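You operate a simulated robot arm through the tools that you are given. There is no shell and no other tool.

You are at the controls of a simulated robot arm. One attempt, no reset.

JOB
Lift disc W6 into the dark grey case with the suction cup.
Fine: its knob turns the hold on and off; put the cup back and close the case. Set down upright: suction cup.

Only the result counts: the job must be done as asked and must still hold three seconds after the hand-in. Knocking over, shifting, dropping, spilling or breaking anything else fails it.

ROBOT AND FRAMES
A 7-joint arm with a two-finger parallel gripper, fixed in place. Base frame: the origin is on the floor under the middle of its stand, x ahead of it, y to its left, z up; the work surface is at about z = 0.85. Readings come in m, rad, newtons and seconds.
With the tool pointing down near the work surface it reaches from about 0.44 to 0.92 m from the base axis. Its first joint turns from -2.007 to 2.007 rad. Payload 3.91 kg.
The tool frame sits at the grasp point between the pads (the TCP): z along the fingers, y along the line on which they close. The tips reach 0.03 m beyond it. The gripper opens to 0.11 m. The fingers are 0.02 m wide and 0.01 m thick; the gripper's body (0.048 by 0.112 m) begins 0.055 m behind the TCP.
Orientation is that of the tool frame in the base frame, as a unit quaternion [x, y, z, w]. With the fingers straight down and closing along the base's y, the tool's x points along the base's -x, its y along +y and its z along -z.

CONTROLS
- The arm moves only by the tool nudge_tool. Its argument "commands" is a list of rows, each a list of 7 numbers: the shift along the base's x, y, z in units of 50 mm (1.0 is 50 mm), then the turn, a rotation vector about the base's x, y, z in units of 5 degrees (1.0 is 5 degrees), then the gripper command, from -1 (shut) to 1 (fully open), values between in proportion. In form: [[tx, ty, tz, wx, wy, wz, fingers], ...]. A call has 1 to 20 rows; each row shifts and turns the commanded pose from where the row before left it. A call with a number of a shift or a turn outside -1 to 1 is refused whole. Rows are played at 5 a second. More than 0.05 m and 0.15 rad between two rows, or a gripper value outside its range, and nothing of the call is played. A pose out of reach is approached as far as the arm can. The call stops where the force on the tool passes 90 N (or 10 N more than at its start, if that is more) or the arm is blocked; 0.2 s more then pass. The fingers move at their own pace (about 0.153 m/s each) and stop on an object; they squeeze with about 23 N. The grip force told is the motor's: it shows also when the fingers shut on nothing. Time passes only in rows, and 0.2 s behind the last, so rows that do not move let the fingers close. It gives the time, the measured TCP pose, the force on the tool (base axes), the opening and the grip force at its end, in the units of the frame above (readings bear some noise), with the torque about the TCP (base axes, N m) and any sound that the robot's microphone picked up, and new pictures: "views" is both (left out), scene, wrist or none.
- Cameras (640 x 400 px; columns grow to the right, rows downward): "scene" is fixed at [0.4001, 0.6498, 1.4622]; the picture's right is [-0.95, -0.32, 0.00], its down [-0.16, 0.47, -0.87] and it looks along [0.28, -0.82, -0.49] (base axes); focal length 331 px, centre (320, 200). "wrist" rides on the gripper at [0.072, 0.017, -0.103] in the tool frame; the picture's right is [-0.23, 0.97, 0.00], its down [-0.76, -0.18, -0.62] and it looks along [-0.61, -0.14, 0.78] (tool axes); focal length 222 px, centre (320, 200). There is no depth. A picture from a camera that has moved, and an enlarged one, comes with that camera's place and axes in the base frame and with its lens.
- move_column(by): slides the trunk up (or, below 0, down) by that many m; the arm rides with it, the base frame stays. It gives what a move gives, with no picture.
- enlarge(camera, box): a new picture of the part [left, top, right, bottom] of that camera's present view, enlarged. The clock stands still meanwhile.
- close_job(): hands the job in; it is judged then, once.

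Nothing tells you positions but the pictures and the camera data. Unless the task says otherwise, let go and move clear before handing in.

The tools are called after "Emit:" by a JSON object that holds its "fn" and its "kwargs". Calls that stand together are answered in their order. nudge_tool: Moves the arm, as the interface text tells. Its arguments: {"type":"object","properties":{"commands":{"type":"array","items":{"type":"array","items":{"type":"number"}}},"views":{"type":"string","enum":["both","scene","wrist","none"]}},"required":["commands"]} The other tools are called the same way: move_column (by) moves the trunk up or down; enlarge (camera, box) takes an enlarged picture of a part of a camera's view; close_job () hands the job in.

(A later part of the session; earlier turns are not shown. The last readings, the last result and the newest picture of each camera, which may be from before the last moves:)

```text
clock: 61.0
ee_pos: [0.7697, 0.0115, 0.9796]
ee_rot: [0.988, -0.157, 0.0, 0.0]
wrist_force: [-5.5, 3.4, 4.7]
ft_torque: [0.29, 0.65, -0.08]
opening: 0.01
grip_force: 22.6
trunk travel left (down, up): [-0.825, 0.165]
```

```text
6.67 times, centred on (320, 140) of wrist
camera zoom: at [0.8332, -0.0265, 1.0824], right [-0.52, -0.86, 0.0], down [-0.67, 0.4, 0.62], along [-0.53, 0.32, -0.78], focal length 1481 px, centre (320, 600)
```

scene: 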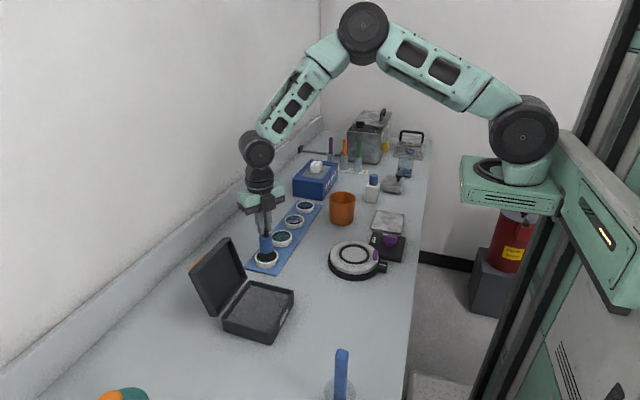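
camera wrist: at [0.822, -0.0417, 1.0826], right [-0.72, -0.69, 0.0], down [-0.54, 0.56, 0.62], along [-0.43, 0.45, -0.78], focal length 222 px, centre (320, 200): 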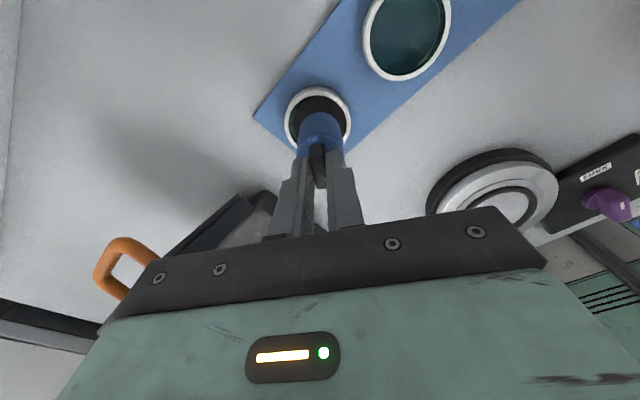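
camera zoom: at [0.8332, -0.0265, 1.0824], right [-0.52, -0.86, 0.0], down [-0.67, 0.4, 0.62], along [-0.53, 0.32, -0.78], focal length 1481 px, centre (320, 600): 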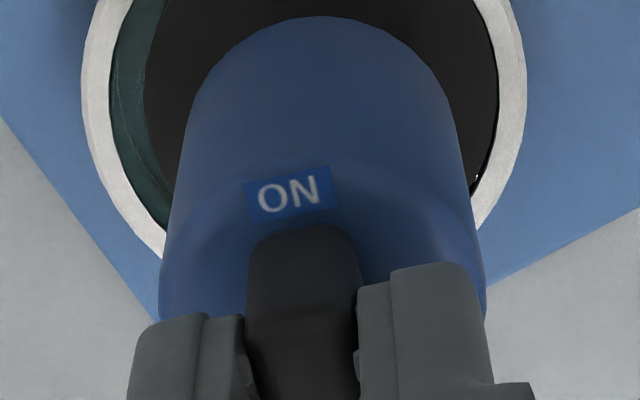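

The knob now lines up with "ON" and the body has started to turn with it, so it is at its end stop and the hold should be on. I'll release the knob, rise and turn the wrist back.

Emit:
{"fn": "nudge_tool", "kwargs": {"commands": [[0, 0, 0, 0, 0, -0.4, -1], [0, 0, 0, 0, 0, 0, -0.6], [0, 0, 0, 0, 0, 0, -0.4], [0, 0, 0.4, 0, 0, 0, -0.4], [0, 0, 0.6, 0, 0, 0, 0], [0, 0, 0, 0, 0, 0, 0]]}}

Emit:
{"fn": "enlarge", "kwargs": {"camera": "scene", "box": [250, 225, 290, 273]}}

Emit:
{"fn": "enlarge", "kwargs": {"camera": "wrist", "box": [240, 60, 400, 200]}}

```text
clock: 62.4
ee_pos: [0.7699, 0.0111, 1.032]
ee_rot: [0.985, -0.174, -0.001, 0.001]
wrist_force: [-0.3, -0.5, 0.0]
ft_torque: [-0.01, -0.01, -0.01]
opening: 0.0551
grip_force: 0.0
trunk travel left (down, up): [-0.825, 0.165]
camera wrist: at [0.8321, -0.0288, 1.1329], right [-0.55, -0.84, 0.0], down [-0.65, 0.43, 0.62], along [-0.52, 0.34, -0.78], focal length 222 px, centre (320, 200)
```

scene: 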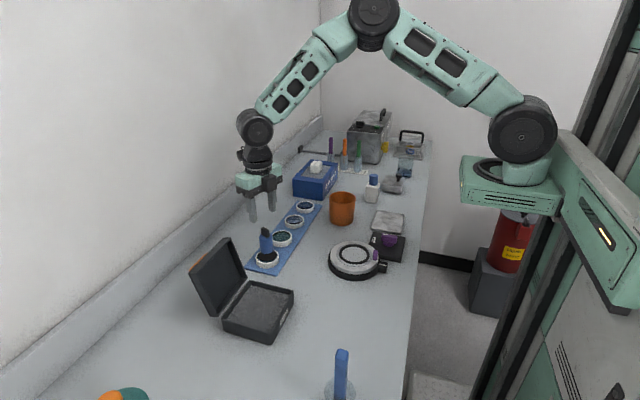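
wrist: 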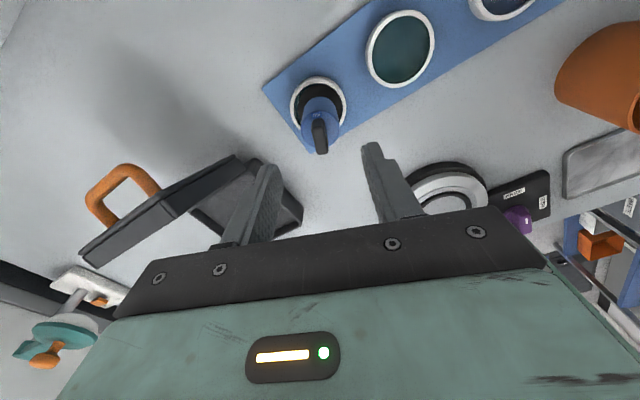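

```text
8.33 times, centred on (270, 249) of scene
camera zoom: at [0.4001, 0.6498, 1.4622], right [-0.95, -0.32, 0.0], down [-0.16, 0.47, -0.87], along [0.28, -0.82, -0.49], focal length 2761 px, centre (737, -208)
```

zoom: 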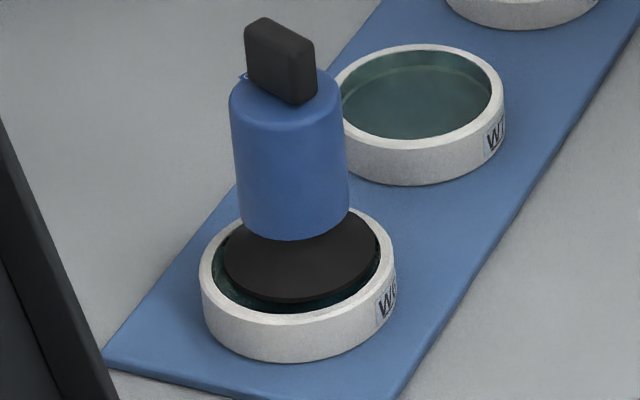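

```text
2.86 times, centred on (320, 130) of wrist
camera zoom: at [0.8321, -0.0288, 1.1329], right [-0.55, -0.84, 0.0], down [-0.65, 0.43, 0.62], along [-0.52, 0.34, -0.78], focal length 635 px, centre (320, 400)
```

zoom: 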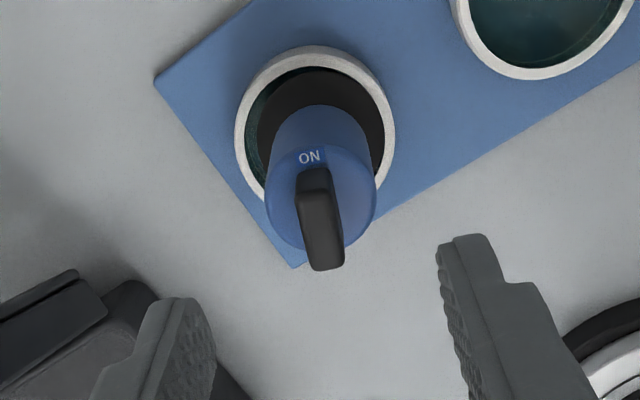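

The W6 label has turned along with the cup, so the disc is now attached. I'll turn the wrist back to close along x and go down to grip the cup body.

Emit:
{"fn": "nudge_tool", "kwargs": {"commands": [[0, 0, 0, 0, 0, -1, 0.2], [0, 0, 0, 0, 0, -1, 0.2], [0, 0, 0, 0, 0, -1, 0.2], [0, 0, 0, 0, 0, -1, 0.2], [0, 0, 0, 0, 0, -1, 0.2], [0, 0, 0, 0, 0, -1, 0.2], [0, 0, 0, 0, 0, -1, 0.2], [0, 0, 0, 0, 0, -1, 0.2], [0, 0, 0, 0, 0, -1, 0.2], [0, 0, 0, 0, 0, -1, 0.2], [0, 0, 0, 0, 0, -1, 0.2], [0, 0, 0, 0, 0, -1, 0.2], [0, 0, 0, 0, 0, -1, 0.2], [0, 0, 0, 0, 0, -1, 0.2], [0, 0, -0.5, 0, 0, 0, 0.2], [0, 0, -0.5, 0, 0, 0, 0.2], [0, 0, 0, 0, 0, 0, 0.2]]}}

Emit:
{"fn": "enlarge", "kwargs": {"camera": "scene", "box": [250, 225, 290, 273]}}

Emit:
{"fn": "enlarge", "kwargs": {"camera": "wrist", "box": [240, 60, 400, 200]}}

```text
clock: 66.0
ee_pos: [0.7695, 0.0105, 0.9792]
ee_rot: [0.707, -0.707, 0.0, 0.0]
wrist_force: [-0.4, 0.5, -0.9]
ft_torque: [-0.04, 0.01, 0.0]
opening: 0.066
grip_force: 0.0
trunk travel left (down, up): [-0.825, 0.165]
camera wrist: at [0.7525, -0.0617, 1.0812], right [-0.97, 0.23, 0.0], down [0.18, 0.76, 0.62], along [0.14, 0.61, -0.78], focal length 222 px, centre (320, 200)
```

scene: 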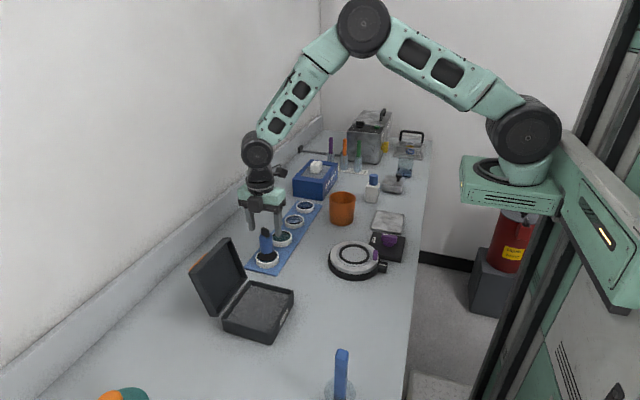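
wrist: 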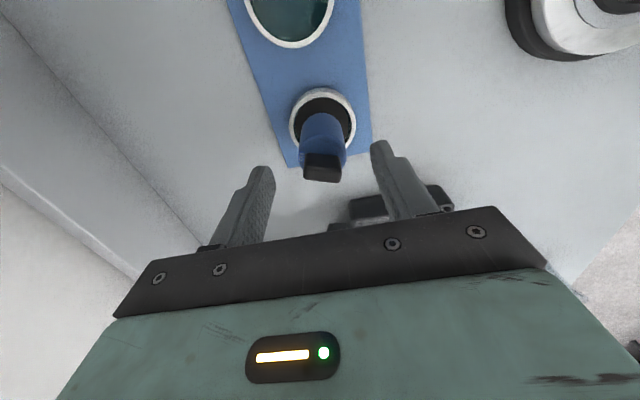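

```text
8.33 times, centred on (270, 249) of scene
camera zoom: at [0.4001, 0.6498, 1.4622], right [-0.95, -0.32, 0.0], down [-0.16, 0.47, -0.87], along [0.28, -0.82, -0.49], focal length 2761 px, centre (737, -208)
```

zoom: 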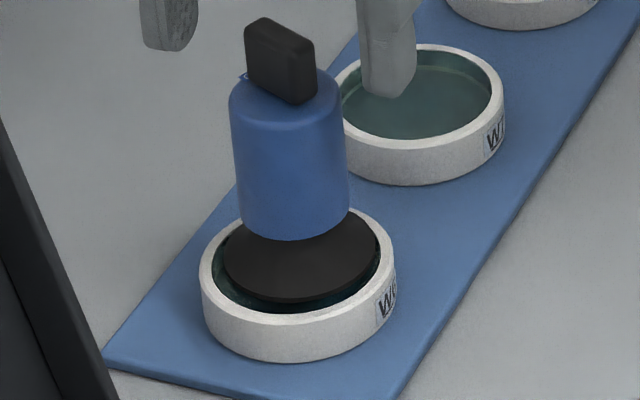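

```text
2.86 times, centred on (320, 130) of wrist
camera zoom: at [0.7525, -0.0617, 1.0812], right [-0.97, 0.23, 0.0], down [0.18, 0.76, 0.62], along [0.14, 0.61, -0.78], focal length 635 px, centre (320, 400)
```

zoom: 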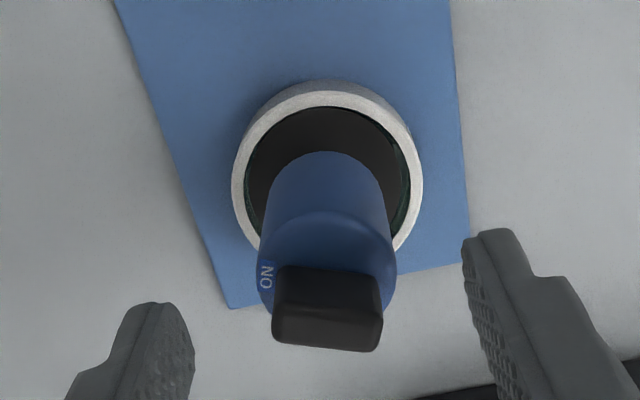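

Emit:
{"fn": "nudge_tool", "kwargs": {"commands": [[-0.02, 0.01, -0.5, 0, 0, 0, 0.2], [0, 0, -0.57, 0, 0, 0, 0.2], [0, 0, 0, 0, 0, 0, -0.2], [0, 0, 0, 0, 0, 0, -0.5], [0, 0, 0, 0, 0, 0, -1], [0, 0, 0, 0, 0, 0, -1]]}}

Emit:
{"fn": "enlarge", "kwargs": {"camera": "scene", "box": [250, 225, 290, 273]}}

Emit:
{"fn": "enlarge", "kwargs": {"camera": "wrist", "box": [240, 80, 400, 220]}}

```text
clock: 67.4
ee_pos: [0.7686, 0.0122, 0.9251]
ee_rot: [0.707, -0.707, 0.0, 0.0]
wrist_force: [2.0, 1.4, -0.4]
ft_torque: [0.02, -0.1, 0.03]
opening: 0.035
grip_force: 22.5
trunk travel left (down, up): [-0.825, 0.165]
camera wrist: at [0.7515, -0.0596, 1.0275], right [-0.97, 0.23, 0.0], down [0.18, 0.76, 0.62], along [0.14, 0.61, -0.78], focal length 222 px, centre (320, 200)
```

scene: 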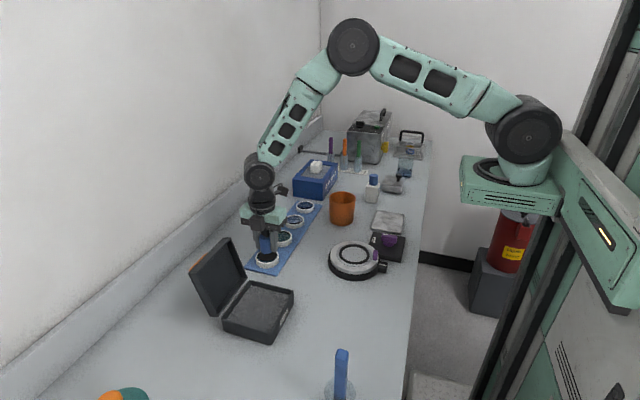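
wrist: 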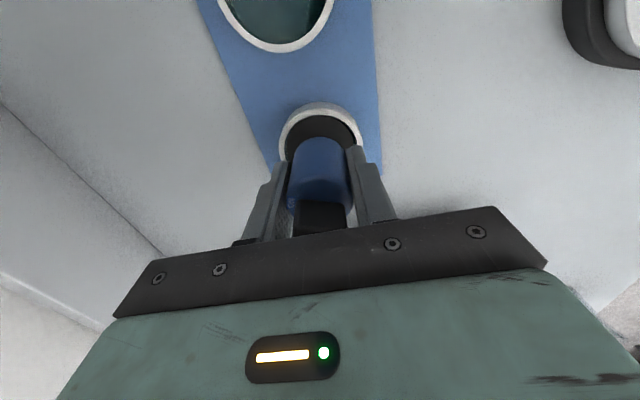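

```text
8.33 times, centred on (270, 249) of scene
camera zoom: at [0.4001, 0.6498, 1.4622], right [-0.95, -0.32, 0.0], down [-0.16, 0.47, -0.87], along [0.28, -0.82, -0.49], focal length 2761 px, centre (737, -208)
```

zoom: 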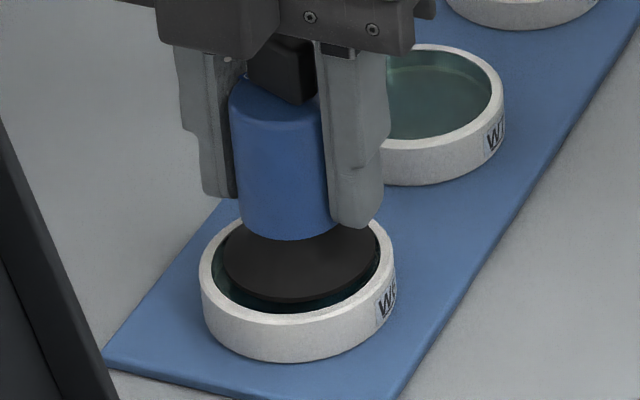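

```text
2.86 times, centred on (320, 150) of wrist
camera zoom: at [0.7515, -0.0596, 1.0275], right [-0.97, 0.23, 0.0], down [0.18, 0.76, 0.62], along [0.14, 0.61, -0.78], focal length 635 px, centre (320, 343)
```

zoom: 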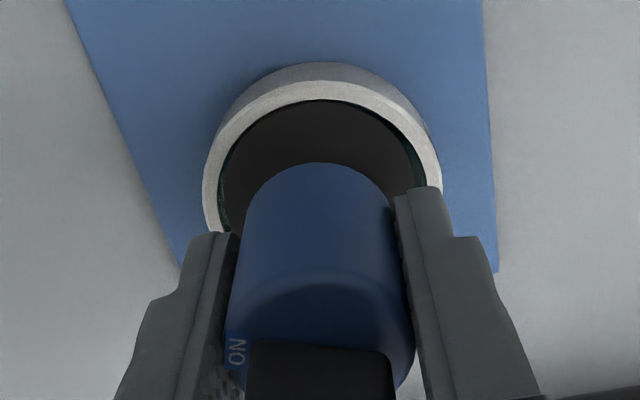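

The body is gripped. Lifting very slowly to see whether the disc comes along.

Emit:
{"fn": "nudge_tool", "kwargs": {"commands": [[0, 0, 0.03, 0, 0, 0, -1], [0, 0, 0.05, 0, 0, 0, -1], [0, 0, 0.06, 0, 0, 0, -1], [0, 0, 0.06, 0, 0, 0, -1], [0, 0, 0, 0, 0, 0, -1]]}}

Emit:
{"fn": "enlarge", "kwargs": {"camera": "scene", "box": [250, 225, 290, 273]}}

Emit:
{"fn": "enlarge", "kwargs": {"camera": "wrist", "box": [240, 80, 400, 220]}}

```text
clock: 68.6
ee_pos: [0.77, 0.0105, 0.9359]
ee_rot: [-0.707, 0.707, -0.001, -0.001]
wrist_force: [0.4, 0.4, -1.9]
ft_torque: [0.01, -0.01, -0.02]
opening: 0.0352
grip_force: 22.3
trunk travel left (down, up): [-0.825, 0.165]
camera wrist: at [0.752, -0.0602, 1.039], right [-0.97, 0.23, 0.0], down [0.18, 0.76, 0.62], along [0.14, 0.61, -0.78], focal length 222 px, centre (320, 200)
```

scene: 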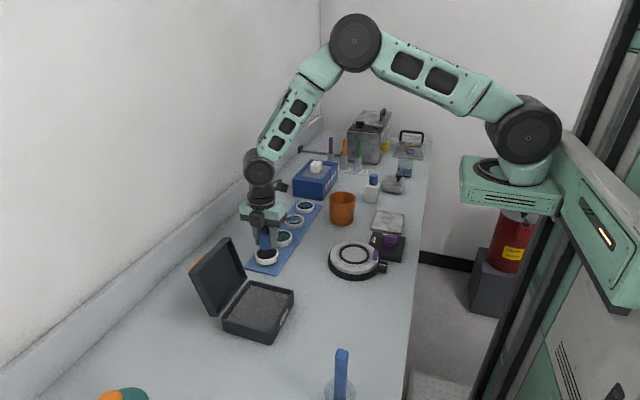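
wrist: 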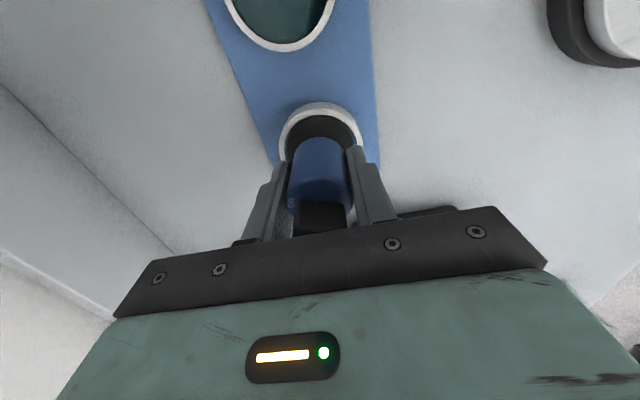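

```text
8.33 times, centred on (270, 249) of scene
camera zoom: at [0.4001, 0.6498, 1.4622], right [-0.95, -0.32, 0.0], down [-0.16, 0.47, -0.87], along [0.28, -0.82, -0.49], focal length 2761 px, centre (737, -208)
```

zoom: 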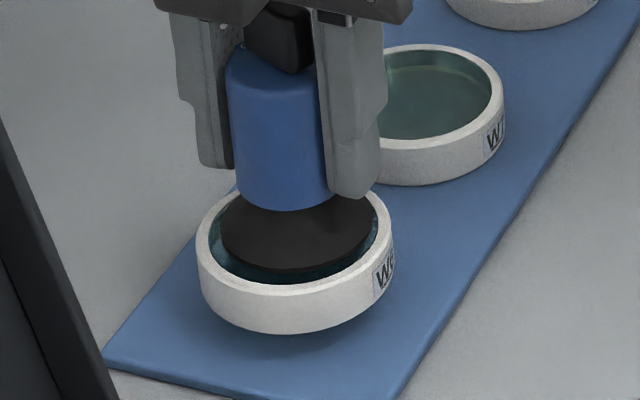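

```text
2.86 times, centred on (320, 150) of wrist
camera zoom: at [0.752, -0.0602, 1.039], right [-0.97, 0.23, 0.0], down [0.18, 0.76, 0.62], along [0.14, 0.61, -0.78], focal length 635 px, centre (320, 343)
```

zoom: 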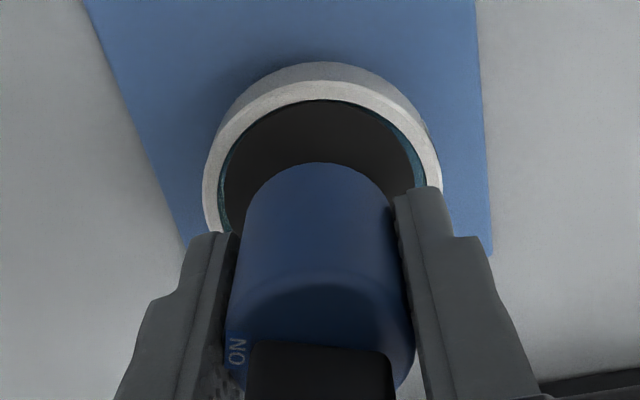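

The disc is firmly on the cup. I'll carry it slowly: up, then toward the case's x centre.

Emit:
{"fn": "nudge_tool", "kwargs": {"commands": [[0, 0, 0.1, 0, 0, 0, -1], [0, 0, 0.2, 0, 0, 0, -1], [0, 0, 0.3, 0, 0, 0, -1], [0, 0, 0.3, 0, 0, 0, -1], [0, 0, 0.3, 0, 0, 0, -1], [0, 0, 0.2, 0, 0, 0, -1], [0, 0, 0.1, 0, 0, 0, -1], [-0.1, 0, 0, 0, 0, 0, -1], [-0.2, 0, 0, 0, 0, 0, -1], [-0.3, 0, 0, 0, 0, 0, -1], [-0.3, 0, 0, 0, 0, 0, -1], [-0.25, 0, 0, 0, 0, 0, -1], [-0.15, 0, 0, 0, 0, 0, -1], [-0.08, 0, 0, 0, 0, 0, -1], [0, 0, 0, 0, 0, 0, -1]]}}

Emit:
{"fn": "enlarge", "kwargs": {"camera": "wrist", "box": [240, 80, 400, 220]}}

```text
clock: 71.8
ee_pos: [0.7, 0.0122, 1.0129]
ee_rot: [-0.707, 0.707, 0.0, 0.0]
wrist_force: [-0.4, 0.1, -1.6]
ft_torque: [0.01, 0.0, -0.01]
opening: 0.035
grip_force: 23.0
trunk travel left (down, up): [-0.825, 0.165]
camera wrist: at [0.6837, -0.0599, 1.1146], right [-0.97, 0.23, 0.0], down [0.18, 0.76, 0.62], along [0.14, 0.61, -0.78], focal length 222 px, centre (320, 200)
```

scene: 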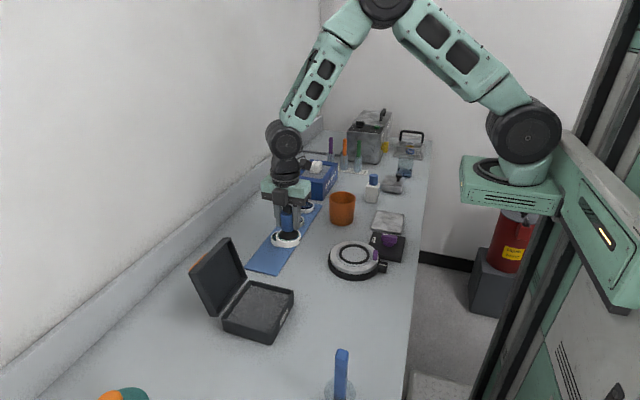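
wrist: 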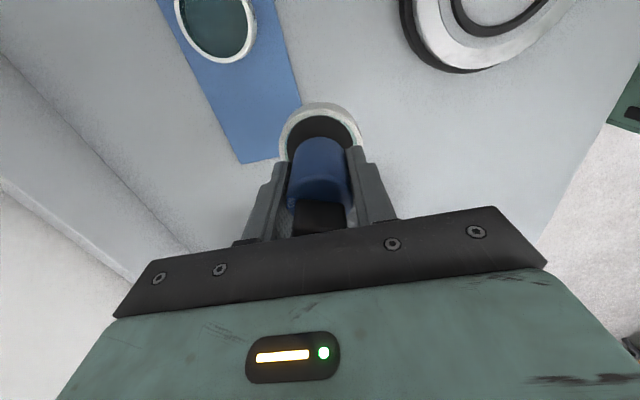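

```text
2.86 times, centred on (320, 150) of wrist
camera zoom: at [0.6837, -0.0599, 1.1146], right [-0.97, 0.23, 0.0], down [0.18, 0.76, 0.62], along [0.14, 0.61, -0.78], focal length 635 px, centre (320, 343)
```

zoom: 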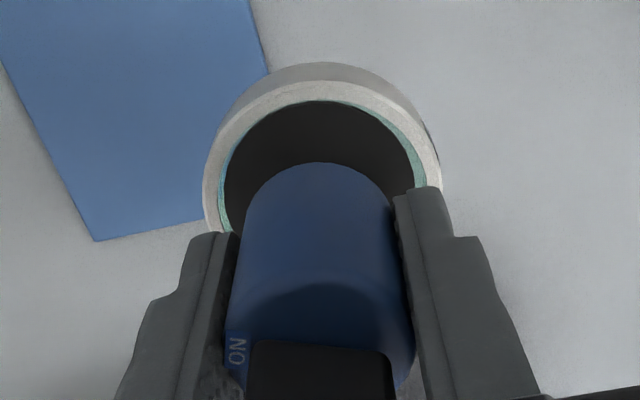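

The disc is secure. Now moving in +y over the open case.

Emit:
{"fn": "nudge_tool", "kwargs": {"commands": [[0, 0.1, 0, 0, 0, 0, -1], [0, 0.2, 0, 0, 0, 0, -1], [0, 0.3, 0, 0, 0, 0, -1], [0, 0.4, 0, 0, 0, 0, -1], [0, 0.4, 0, 0, 0, 0, -1], [0, 0.4, 0, 0, 0, 0, -1], [0, 0.4, 0, 0, 0, 0, -1], [0, 0.4, 0, 0, 0, 0, -1], [0, 0.4, 0, 0, 0, 0, -1], [0, 0.3, 0, 0, 0, 0, -1], [0, 0.15, 0, 0, 0, 0, -1], [0, 0.05, 0, 0, 0, 0, -1], [0, 0, 0, 0, 0, 0, -1]]}}

Emit:
{"fn": "enlarge", "kwargs": {"camera": "scene", "box": [200, 220, 320, 350]}}

Emit:
{"fn": "enlarge", "kwargs": {"camera": "wrist", "box": [180, 20, 460, 220]}}

```text
clock: 74.6
ee_pos: [0.7002, 0.1871, 1.0115]
ee_rot: [-0.707, 0.707, 0.0, 0.0]
wrist_force: [0.2, 0.2, -2.3]
ft_torque: [-0.01, 0.01, 0.01]
opening: 0.0349
grip_force: 22.9
trunk travel left (down, up): [-0.825, 0.165]
camera wrist: at [0.6835, 0.115, 1.1142], right [-0.97, 0.23, 0.0], down [0.18, 0.76, 0.62], along [0.14, 0.61, -0.78], focal length 222 px, centre (320, 200)
```

scene: 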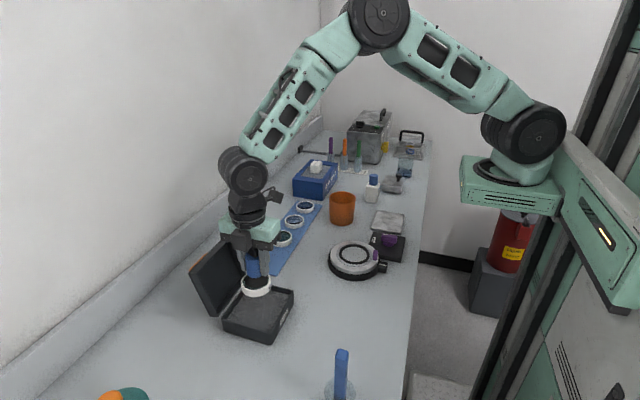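
wrist: 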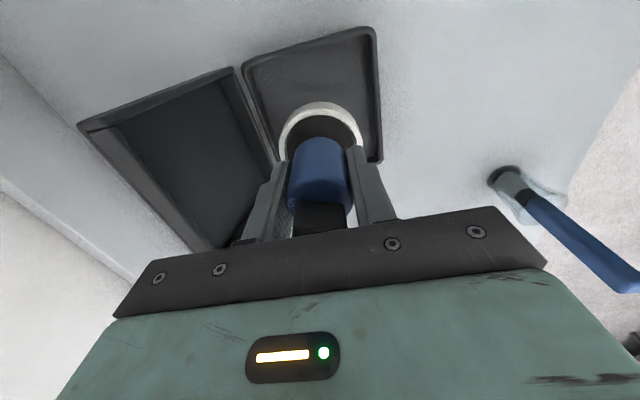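

```text
3.08 times, centred on (260, 285) of scene
camera zoom: at [0.4001, 0.6498, 1.4622], right [-0.95, -0.32, 0.0], down [-0.16, 0.47, -0.87], along [0.28, -0.82, -0.49], focal length 1020 px, centre (505, -62)
```

zoom: 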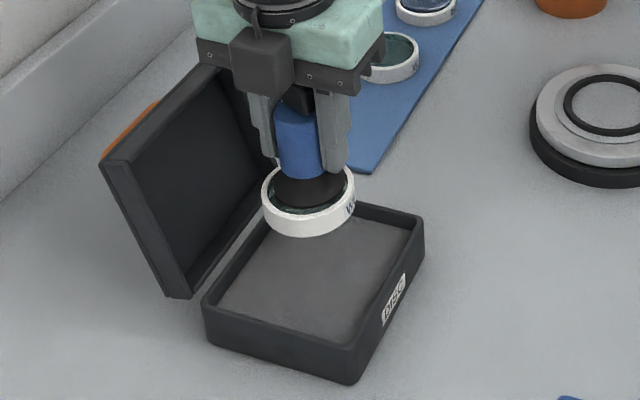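

```text
2.00 times, centred on (320, 120) of wrist
camera zoom: at [0.6835, 0.115, 1.1142], right [-0.97, 0.23, 0.0], down [0.18, 0.76, 0.62], along [0.14, 0.61, -0.78], focal length 444 px, centre (320, 360)
```

zoom: 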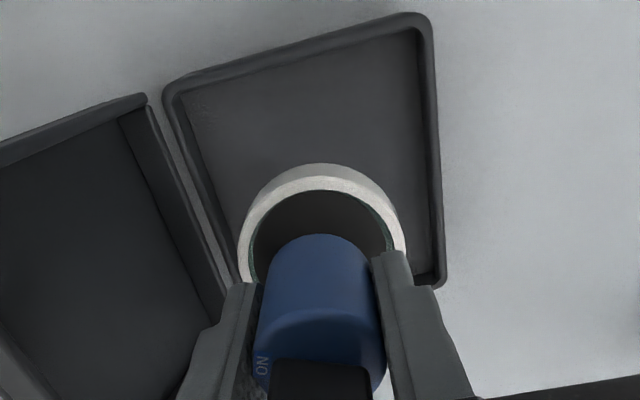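

Disc and cup are above the case interior (about x 0.650–0.750, y 0.133–0.248). I'll lower smoothly inside.

Emit:
{"fn": "nudge_tool", "kwargs": {"commands": [[0, 0.06, -0.1, 0, 0, 0, -1], [0, 0, -0.2, 0, 0, 0, -1], [0, 0, -0.3, 0, 0, 0, -1], [0, 0, -0.3, 0, 0, 0, -1], [0, 0, -0.3, 0, 0, 0, -1], [0, 0, -0.2, 0, 0, 0, -1], [0, 0, -0.1, 0, 0, 0, -1], [0, 0, 0, 0, 0, 0, -1]]}}

Emit:
{"fn": "enlarge", "kwargs": {"camera": "scene", "box": [200, 220, 320, 350]}}

Emit:
{"fn": "enlarge", "kwargs": {"camera": "wrist", "box": [180, 20, 460, 220]}}

```text
clock: 76.4
ee_pos: [0.7016, 0.1907, 0.9391]
ee_rot: [-0.707, 0.707, 0.001, 0.003]
wrist_force: [-1.3, 2.5, 23.3]
ft_torque: [0.14, 0.09, 0.06]
opening: 0.0358
grip_force: 23.0
trunk travel left (down, up): [-0.825, 0.165]
camera wrist: at [0.6829, 0.1185, 1.0414], right [-0.97, 0.23, 0.0], down [0.18, 0.76, 0.63], along [0.14, 0.61, -0.78], focal length 222 px, centre (320, 200)
```

scene: 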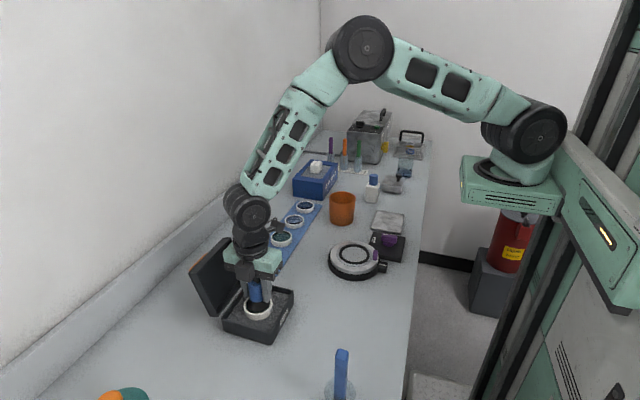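
wrist: 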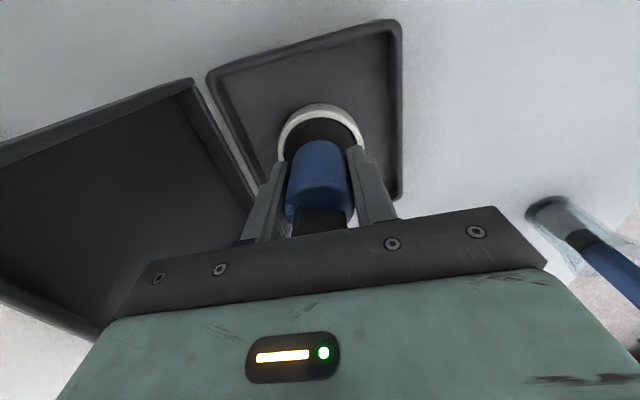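

```text
3.08 times, centred on (260, 285) of scene
camera zoom: at [0.4001, 0.6498, 1.4622], right [-0.95, -0.32, 0.0], down [-0.16, 0.47, -0.87], along [0.28, -0.82, -0.49], focal length 1020 px, centre (505, -62)
```

zoom: 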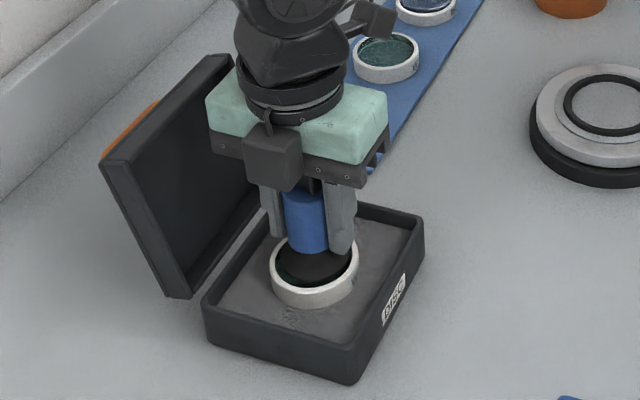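

```text
2.00 times, centred on (320, 120) of wrist
camera zoom: at [0.6829, 0.1185, 1.0414], right [-0.97, 0.23, 0.0], down [0.18, 0.76, 0.63], along [0.14, 0.61, -0.78], focal length 444 px, centre (320, 360)
```

zoom: 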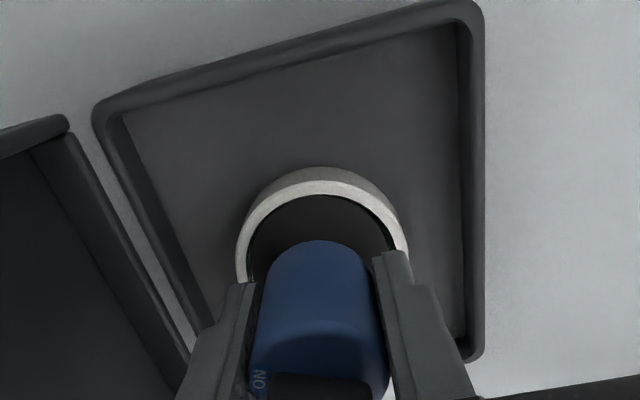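

The disc has touched the padded case floor (23 N). I'll ease the pressure off, then release the body.

Emit:
{"fn": "nudge_tool", "kwargs": {"commands": [[0, 0, 0.04, 0, 0, 0, -1], [0, 0, 0, 0, 0, 0, -1]], "views": "none"}}

```text
clock: 77.0
ee_pos: [0.6997, 0.1887, 0.9406]
ee_rot: [-0.707, 0.707, 0.0, 0.0]
wrist_force: [2.2, 6.7, 11.9]
ft_torque: [0.31, -0.09, -0.01]
opening: 0.0356
grip_force: 23.5
trunk travel left (down, up): [-0.825, 0.165]
```

Emit:
{"fn": "nudge_tool", "kwargs": {"commands": [[0, 0, 0.025, 0, 0, 0, -1], [0, 0, 0, 0, 0, 0, -1]], "views": "none"}}

Emit:
{"fn": "enlarge", "kwargs": {"camera": "scene", "box": [225, 260, 305, 350]}}

```text
clock: 77.6
ee_pos: [0.7005, 0.1883, 0.9388]
ee_rot: [-0.707, 0.707, 0.0, -0.001]
wrist_force: [-0.6, 1.5, 0.8]
ft_torque: [0.09, -0.06, 0.02]
opening: 0.0355
grip_force: 22.9
trunk travel left (down, up): [-0.825, 0.165]
```

```text
4.44 times, centred on (265, 305) of scene
camera zoom: at [0.4001, 0.6498, 1.4622], right [-0.95, -0.32, 0.0], down [-0.16, 0.47, -0.87], along [0.28, -0.82, -0.49], focal length 1473 px, centre (564, -267)
```

zoom: 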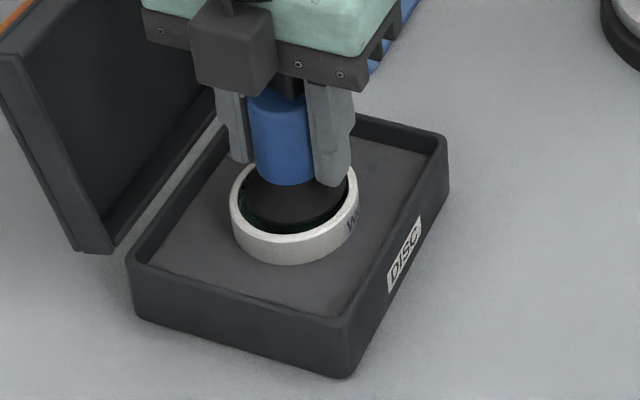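

The load is now taken by the case floor. I'll open the fingers, rise above the knob, and turn the wrist back to the knob's ON orientation.

Emit:
{"fn": "nudge_tool", "kwargs": {"commands": [[0, 0, 0, 0, 0, 0, -0.2], [0, 0, 0, 0, 0, 0, 0.1], [0, 0, 0, 0, 0, 0, 0.1], [0, 0, 0.3, 0, 0, 0, 0.1], [0, 0, 0.6, 0, 0, 0, 0.1], [0, 0, 0.9, 0, 0, 0, 0.1], [0, 0, 0, 0, 0, 0, 0.1]]}}

Emit:
{"fn": "enlarge", "kwargs": {"camera": "scene", "box": [225, 250, 305, 340]}}

Emit:
{"fn": "enlarge", "kwargs": {"camera": "wrist", "box": [180, 20, 460, 220]}}

```text
clock: 79.2
ee_pos: [0.7006, 0.1893, 1.0304]
ee_rot: [0.707, -0.707, -0.001, 0.001]
wrist_force: [0.0, 0.0, -0.3]
ft_torque: [0.01, -0.03, 0.0]
opening: 0.0605
grip_force: 0.1
trunk travel left (down, up): [-0.825, 0.165]
camera wrist: at [0.6844, 0.1179, 1.133], right [-0.97, 0.23, 0.0], down [0.18, 0.76, 0.62], along [0.14, 0.61, -0.78], focal length 222 px, centre (320, 200)
```

scene: 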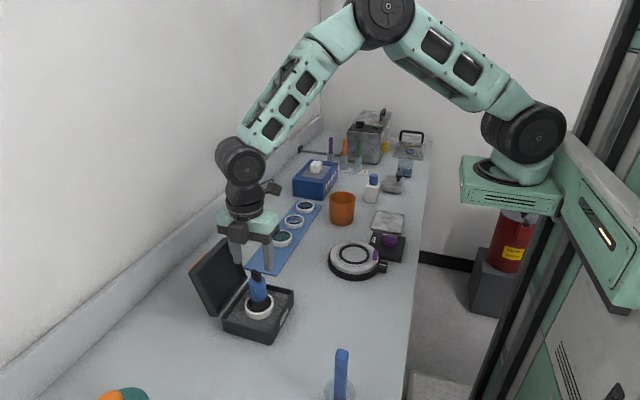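
wrist: 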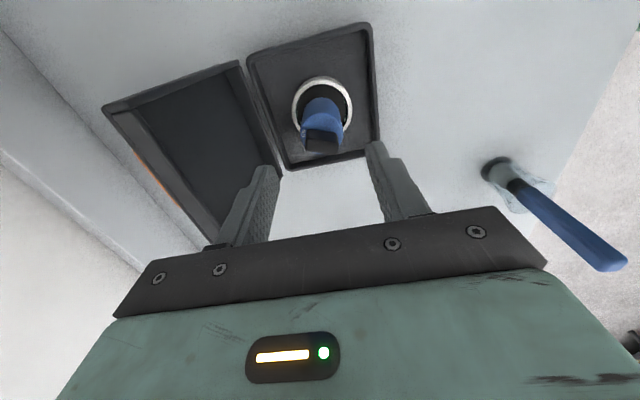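

```text
4.44 times, centred on (265, 295) of scene
camera zoom: at [0.4001, 0.6498, 1.4622], right [-0.95, -0.32, 0.0], down [-0.16, 0.47, -0.87], along [0.28, -0.82, -0.49], focal length 1473 px, centre (564, -222)
```

zoom: 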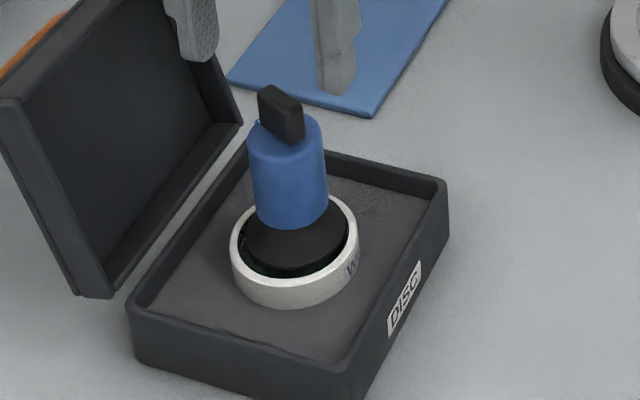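

```text
2.00 times, centred on (320, 120) of wrist
camera zoom: at [0.6844, 0.1179, 1.133], right [-0.97, 0.23, 0.0], down [0.18, 0.76, 0.62], along [0.14, 0.61, -0.78], focal length 444 px, centre (320, 360)
```

zoom: 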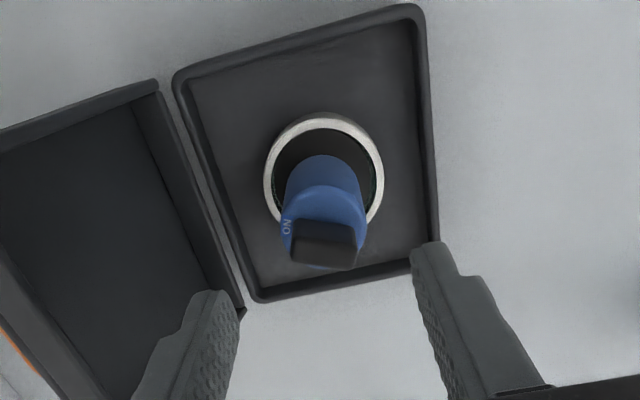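

The disc sits flat in the case with the cup upright on it. I'll rotate the wrist +70° so the fingers line up with the knob.

Emit:
{"fn": "nudge_tool", "kwargs": {"commands": [[0, 0, 0, 0, 0, 1, 0.1], [0, 0, 0, 0, 0, 1, 0.1], [0, 0, 0, 0, 0, 1, 0.1], [0, 0, 0, 0, 0, 1, 0.1], [0, 0, 0, 0, 0, 1, 0.1], [0, 0, 0, 0, 0, 1, 0], [0, 0, 0, 0, 0, 1, 0], [0, 0, 0, 0, 0, 1, -0.2], [0, 0, 0, 0, 0, 1, -0.2], [0, 0, 0, 0, 0, 1, -0.2], [0, 0, 0, 0, 0, 1, -0.3], [0, 0, 0, 0, 0, 1, -0.3], [0, 0, 0, 0, 0, 1, -0.3], [0, 0, 0, 0, 0, 1, -0.3], [0, 0, 0, 0, 0, 0, -0.3]]}}

Emit:
{"fn": "enlarge", "kwargs": {"camera": "wrist", "box": [220, 60, 420, 220]}}

Emit:
{"fn": "enlarge", "kwargs": {"camera": "scene", "box": [225, 240, 305, 330]}}

```text
clock: 82.4
ee_pos: [0.7009, 0.1906, 1.0297]
ee_rot: [0.985, -0.174, 0.0, 0.0]
wrist_force: [0.1, -0.9, -0.6]
ft_torque: [0.03, 0.02, -0.02]
opening: 0.0385
grip_force: 0.1
trunk travel left (down, up): [-0.825, 0.165]
camera wrist: at [0.763, 0.1499, 1.1322], right [-0.55, -0.84, 0.0], down [-0.66, 0.43, 0.62], along [-0.52, 0.34, -0.78], focal length 222 px, centre (320, 200)
```

scene: 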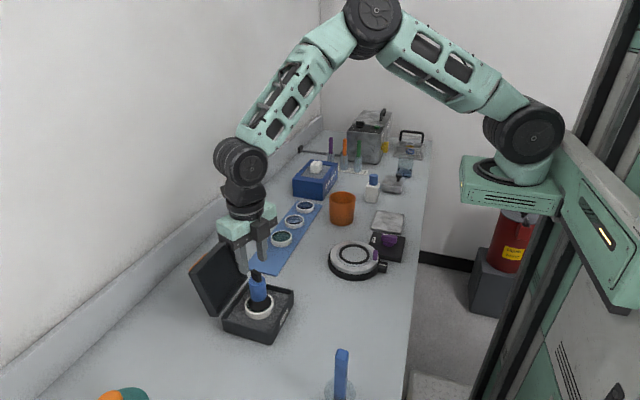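
wrist: 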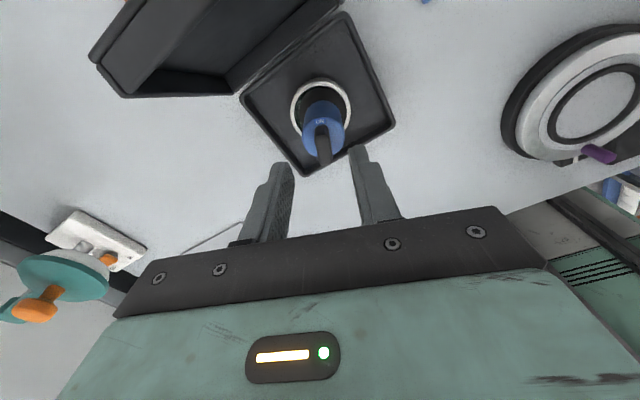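

```text
2.50 times, centred on (320, 140) of wrist
camera zoom: at [0.763, 0.1499, 1.1322], right [-0.55, -0.84, 0.0], down [-0.66, 0.43, 0.62], along [-0.52, 0.34, -0.78], focal length 555 px, centre (320, 350)
```

zoom: 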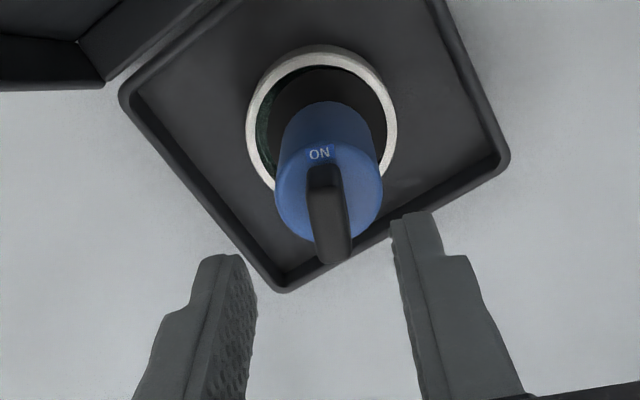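

```text
4.44 times, centred on (265, 285) of scene
camera zoom: at [0.4001, 0.6498, 1.4622], right [-0.95, -0.32, 0.0], down [-0.16, 0.47, -0.87], along [0.28, -0.82, -0.49], focal length 1473 px, centre (564, -178)
```

zoom: 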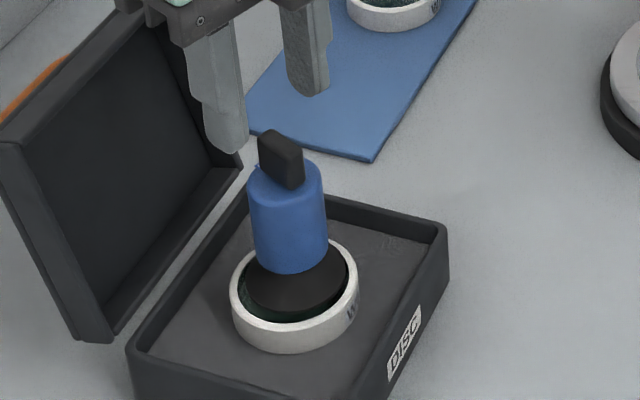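

In this view the cup is about 3 mm toward −y from the tool axis. I'll correct that, then lower the fingertips around the knob.

Emit:
{"fn": "nudge_tool", "kwargs": {"commands": [[-0.01, -0.06, 0, 0, 0, 0, -0.3], [0, 0, -0.3, 0, 0, 0, -0.4], [0, 0, -0.38, 0, 0, 0, -0.5], [0, 0, 0, 0, 0, 0, -0.6]]}}

Emit:
{"fn": "enlarge", "kwargs": {"camera": "wrist", "box": [220, 60, 420, 220]}}

Emit:
{"fn": "enlarge", "kwargs": {"camera": "scene", "box": [225, 240, 305, 330]}}

```text
clock: 83.4
ee_pos: [0.7008, 0.1871, 0.9957]
ee_rot: [0.985, -0.174, 0.0, 0.0]
wrist_force: [0.1, 0.1, 0.4]
ft_torque: [0.0, 0.02, -0.03]
opening: 0.0221
grip_force: 0.1
trunk travel left (down, up): [-0.825, 0.165]
camera wrist: at [0.7626, 0.1469, 1.0981], right [-0.55, -0.84, 0.0], down [-0.65, 0.43, 0.62], along [-0.52, 0.34, -0.78], focal length 222 px, centre (320, 200)
```

scene: 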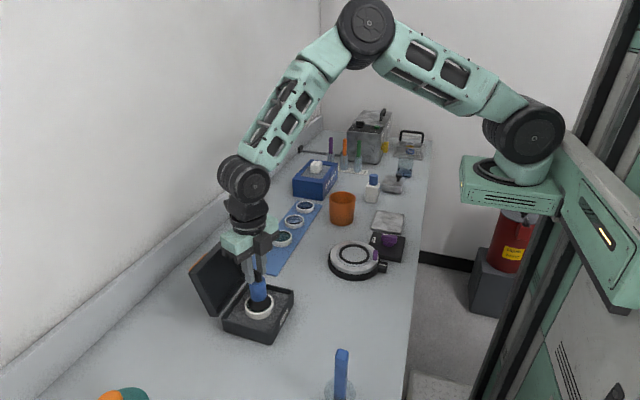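
wrist: 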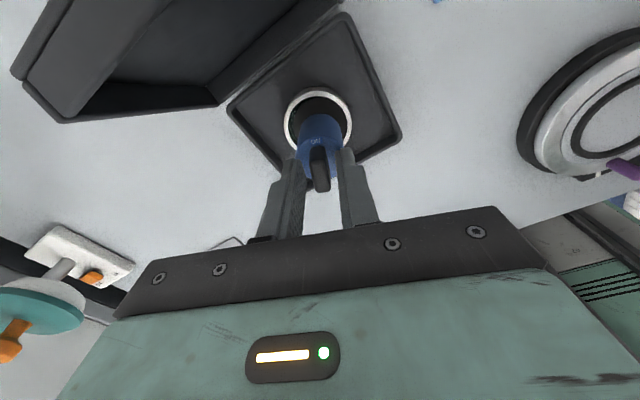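

```text
2.50 times, centred on (320, 140) of wrist
camera zoom: at [0.7626, 0.1469, 1.0981], right [-0.55, -0.84, 0.0], down [-0.65, 0.43, 0.62], along [-0.52, 0.34, -0.78], focal length 555 px, centre (320, 350)
```

zoom: 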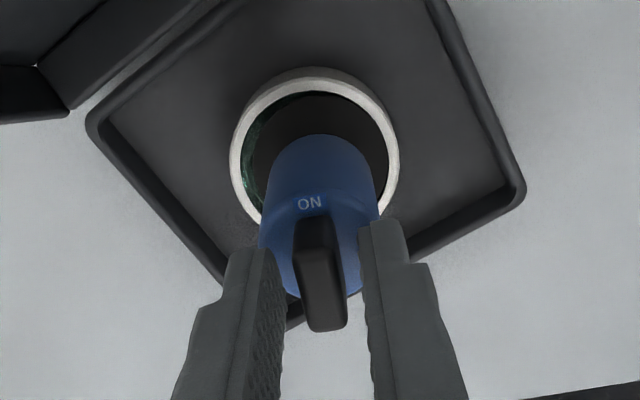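

```text
4.44 times, centred on (265, 285) of scene
camera zoom: at [0.4001, 0.6498, 1.4622], right [-0.95, -0.32, 0.0], down [-0.16, 0.47, -0.87], along [0.28, -0.82, -0.49], focal length 1473 px, centre (564, -178)
```

zoom: 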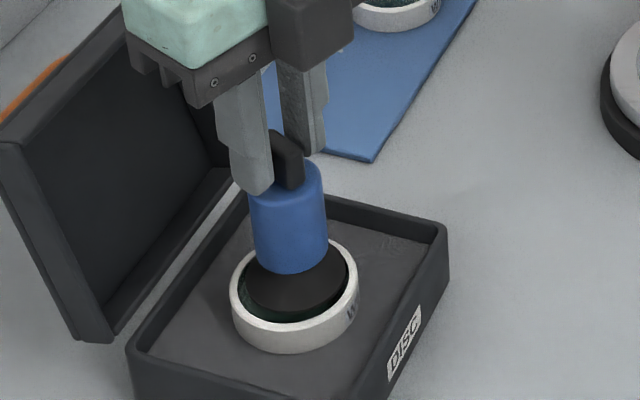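

The knob is centred between the fingertips. Closing, pressing lightly, then turning clockwise to OFF.

Emit:
{"fn": "nudge_tool", "kwargs": {"commands": [[0, 0, 0, 0, 0, 0, -0.75], [0, 0, 0, 0, 0, 0, -1], [0, 0, 0, 0, 0, 0, -1], [0, 0, 0, 0, 0, 0, -1]], "views": "none"}}

Emit:
{"fn": "nudge_tool", "kwargs": {"commands": [[0, 0, -0.02, 0, 0, 0, -1], [0, 0, -0.02, 0, 0, 0, -1], [0, 0, 0, 0, 0, 0, -1]], "views": "wrist"}}

Emit:
{"fn": "enlarge", "kwargs": {"camera": "wrist", "box": [220, 60, 420, 220]}}

Emit:
{"fn": "enlarge", "kwargs": {"camera": "scene", "box": [225, 240, 305, 330]}}

```text
clock: 84.4
ee_pos: [0.7011, 0.1882, 0.9952]
ee_rot: [0.985, -0.174, 0.0, 0.0]
wrist_force: [0.2, 0.7, -0.3]
ft_torque: [0.01, -0.01, 0.02]
opening: 0.01
grip_force: 22.7
trunk travel left (down, up): [-0.825, 0.165]
```

```text
clock: 85.2
ee_pos: [0.7008, 0.1893, 0.9955]
ee_rot: [0.985, -0.173, 0.002, -0.001]
wrist_force: [-0.7, -2.0, 21.9]
ft_torque: [-0.09, 0.12, -0.02]
opening: 0.0101
grip_force: 23.3
trunk travel left (down, up): [-0.825, 0.165]
camera wrist: at [0.7623, 0.1473, 1.0982], right [-0.55, -0.84, 0.0], down [-0.66, 0.43, 0.62], along [-0.52, 0.34, -0.78], focal length 222 px, centre (320, 200)
```

wrist: 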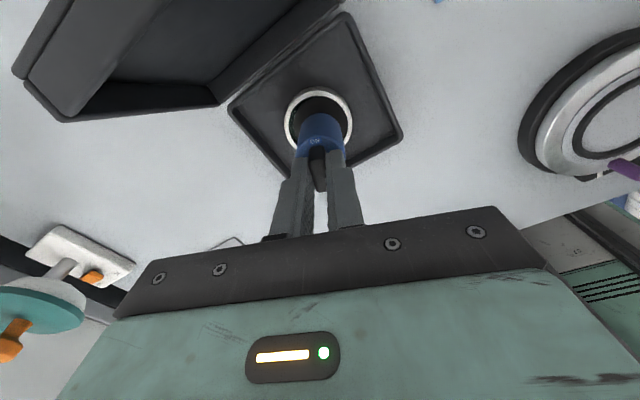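

```text
2.50 times, centred on (320, 140) of wrist
camera zoom: at [0.7623, 0.1473, 1.0982], right [-0.55, -0.84, 0.0], down [-0.66, 0.43, 0.62], along [-0.52, 0.34, -0.78], focal length 555 px, centre (320, 350)
```

zoom: 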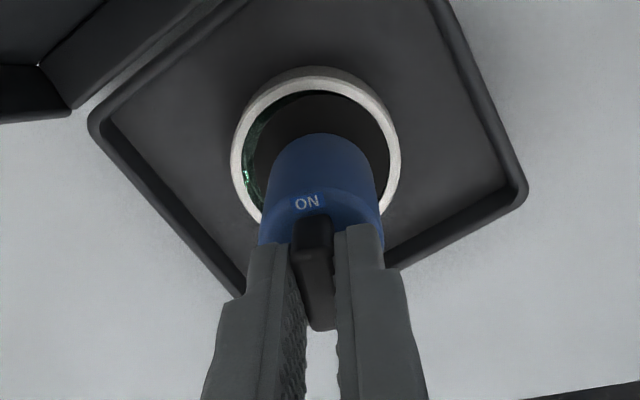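

```text
4.44 times, centred on (265, 285) of scene
camera zoom: at [0.4001, 0.6498, 1.4622], right [-0.95, -0.32, 0.0], down [-0.16, 0.47, -0.87], along [0.28, -0.82, -0.49], focal length 1473 px, centre (564, -178)
```

zoom: 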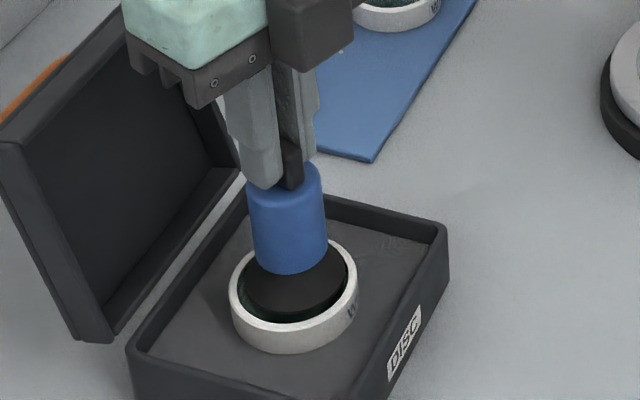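

Emit:
{"fn": "nudge_tool", "kwargs": {"commands": [[0, 0, 0.01, 0, 0, -1, -1], [0, 0, 0, 0, 0, -1, -1], [0, 0, 0, 0, 0, -1, -1], [0, 0, 0, 0, 0, -1, -1], [0, 0, 0, 0, 0, -1, -1], [0, 0, 0, 0, 0, -1, -1], [0, 0, 0, 0, 0, -1, -1], [0, 0, 0, 0, 0, -1, -1], [0, 0, 0, 0, 0, 0, -1]], "views": "wrist"}}

Emit:
{"fn": "enlarge", "kwargs": {"camera": "wrist", "box": [220, 60, 420, 220]}}

Emit:
{"fn": "enlarge", "kwargs": {"camera": "scene", "box": [225, 240, 305, 330]}}

```text
clock: 87.2
ee_pos: [0.699, 0.1856, 0.9946]
ee_rot: [0.866, -0.501, 0.001, 0.0]
wrist_force: [-0.6, 1.8, 22.4]
ft_torque: [0.18, 0.07, -0.01]
opening: 0.0102
grip_force: 23.1
trunk travel left (down, up): [-0.825, 0.165]
camera wrist: at [0.7212, 0.1159, 1.0971], right [-0.96, -0.29, 0.0], down [-0.23, 0.75, 0.62], along [-0.18, 0.6, -0.78], focal length 222 px, centre (320, 200)
```

wrist: 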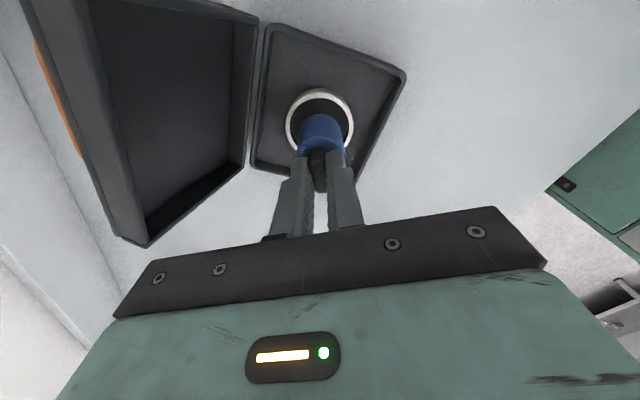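

```text
2.50 times, centred on (320, 140) of wrist
camera zoom: at [0.7212, 0.1159, 1.0971], right [-0.96, -0.29, 0.0], down [-0.23, 0.75, 0.62], along [-0.18, 0.6, -0.78], focal length 555 px, centre (320, 350)
```

zoom: 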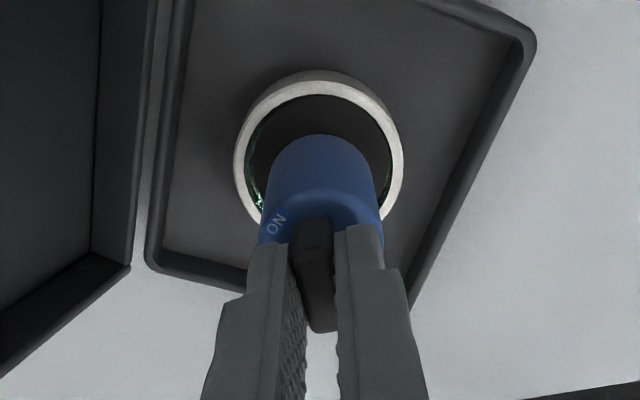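

```text
4.44 times, centred on (265, 285) of scene
camera zoom: at [0.4001, 0.6498, 1.4622], right [-0.95, -0.32, 0.0], down [-0.16, 0.47, -0.87], along [0.28, -0.82, -0.49], focal length 1473 px, centre (564, -178)
```

zoom: 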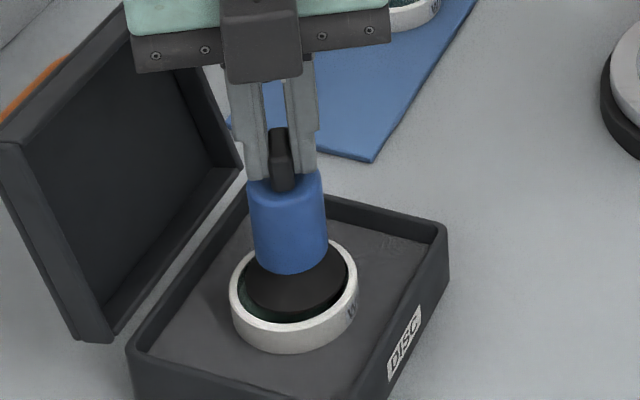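

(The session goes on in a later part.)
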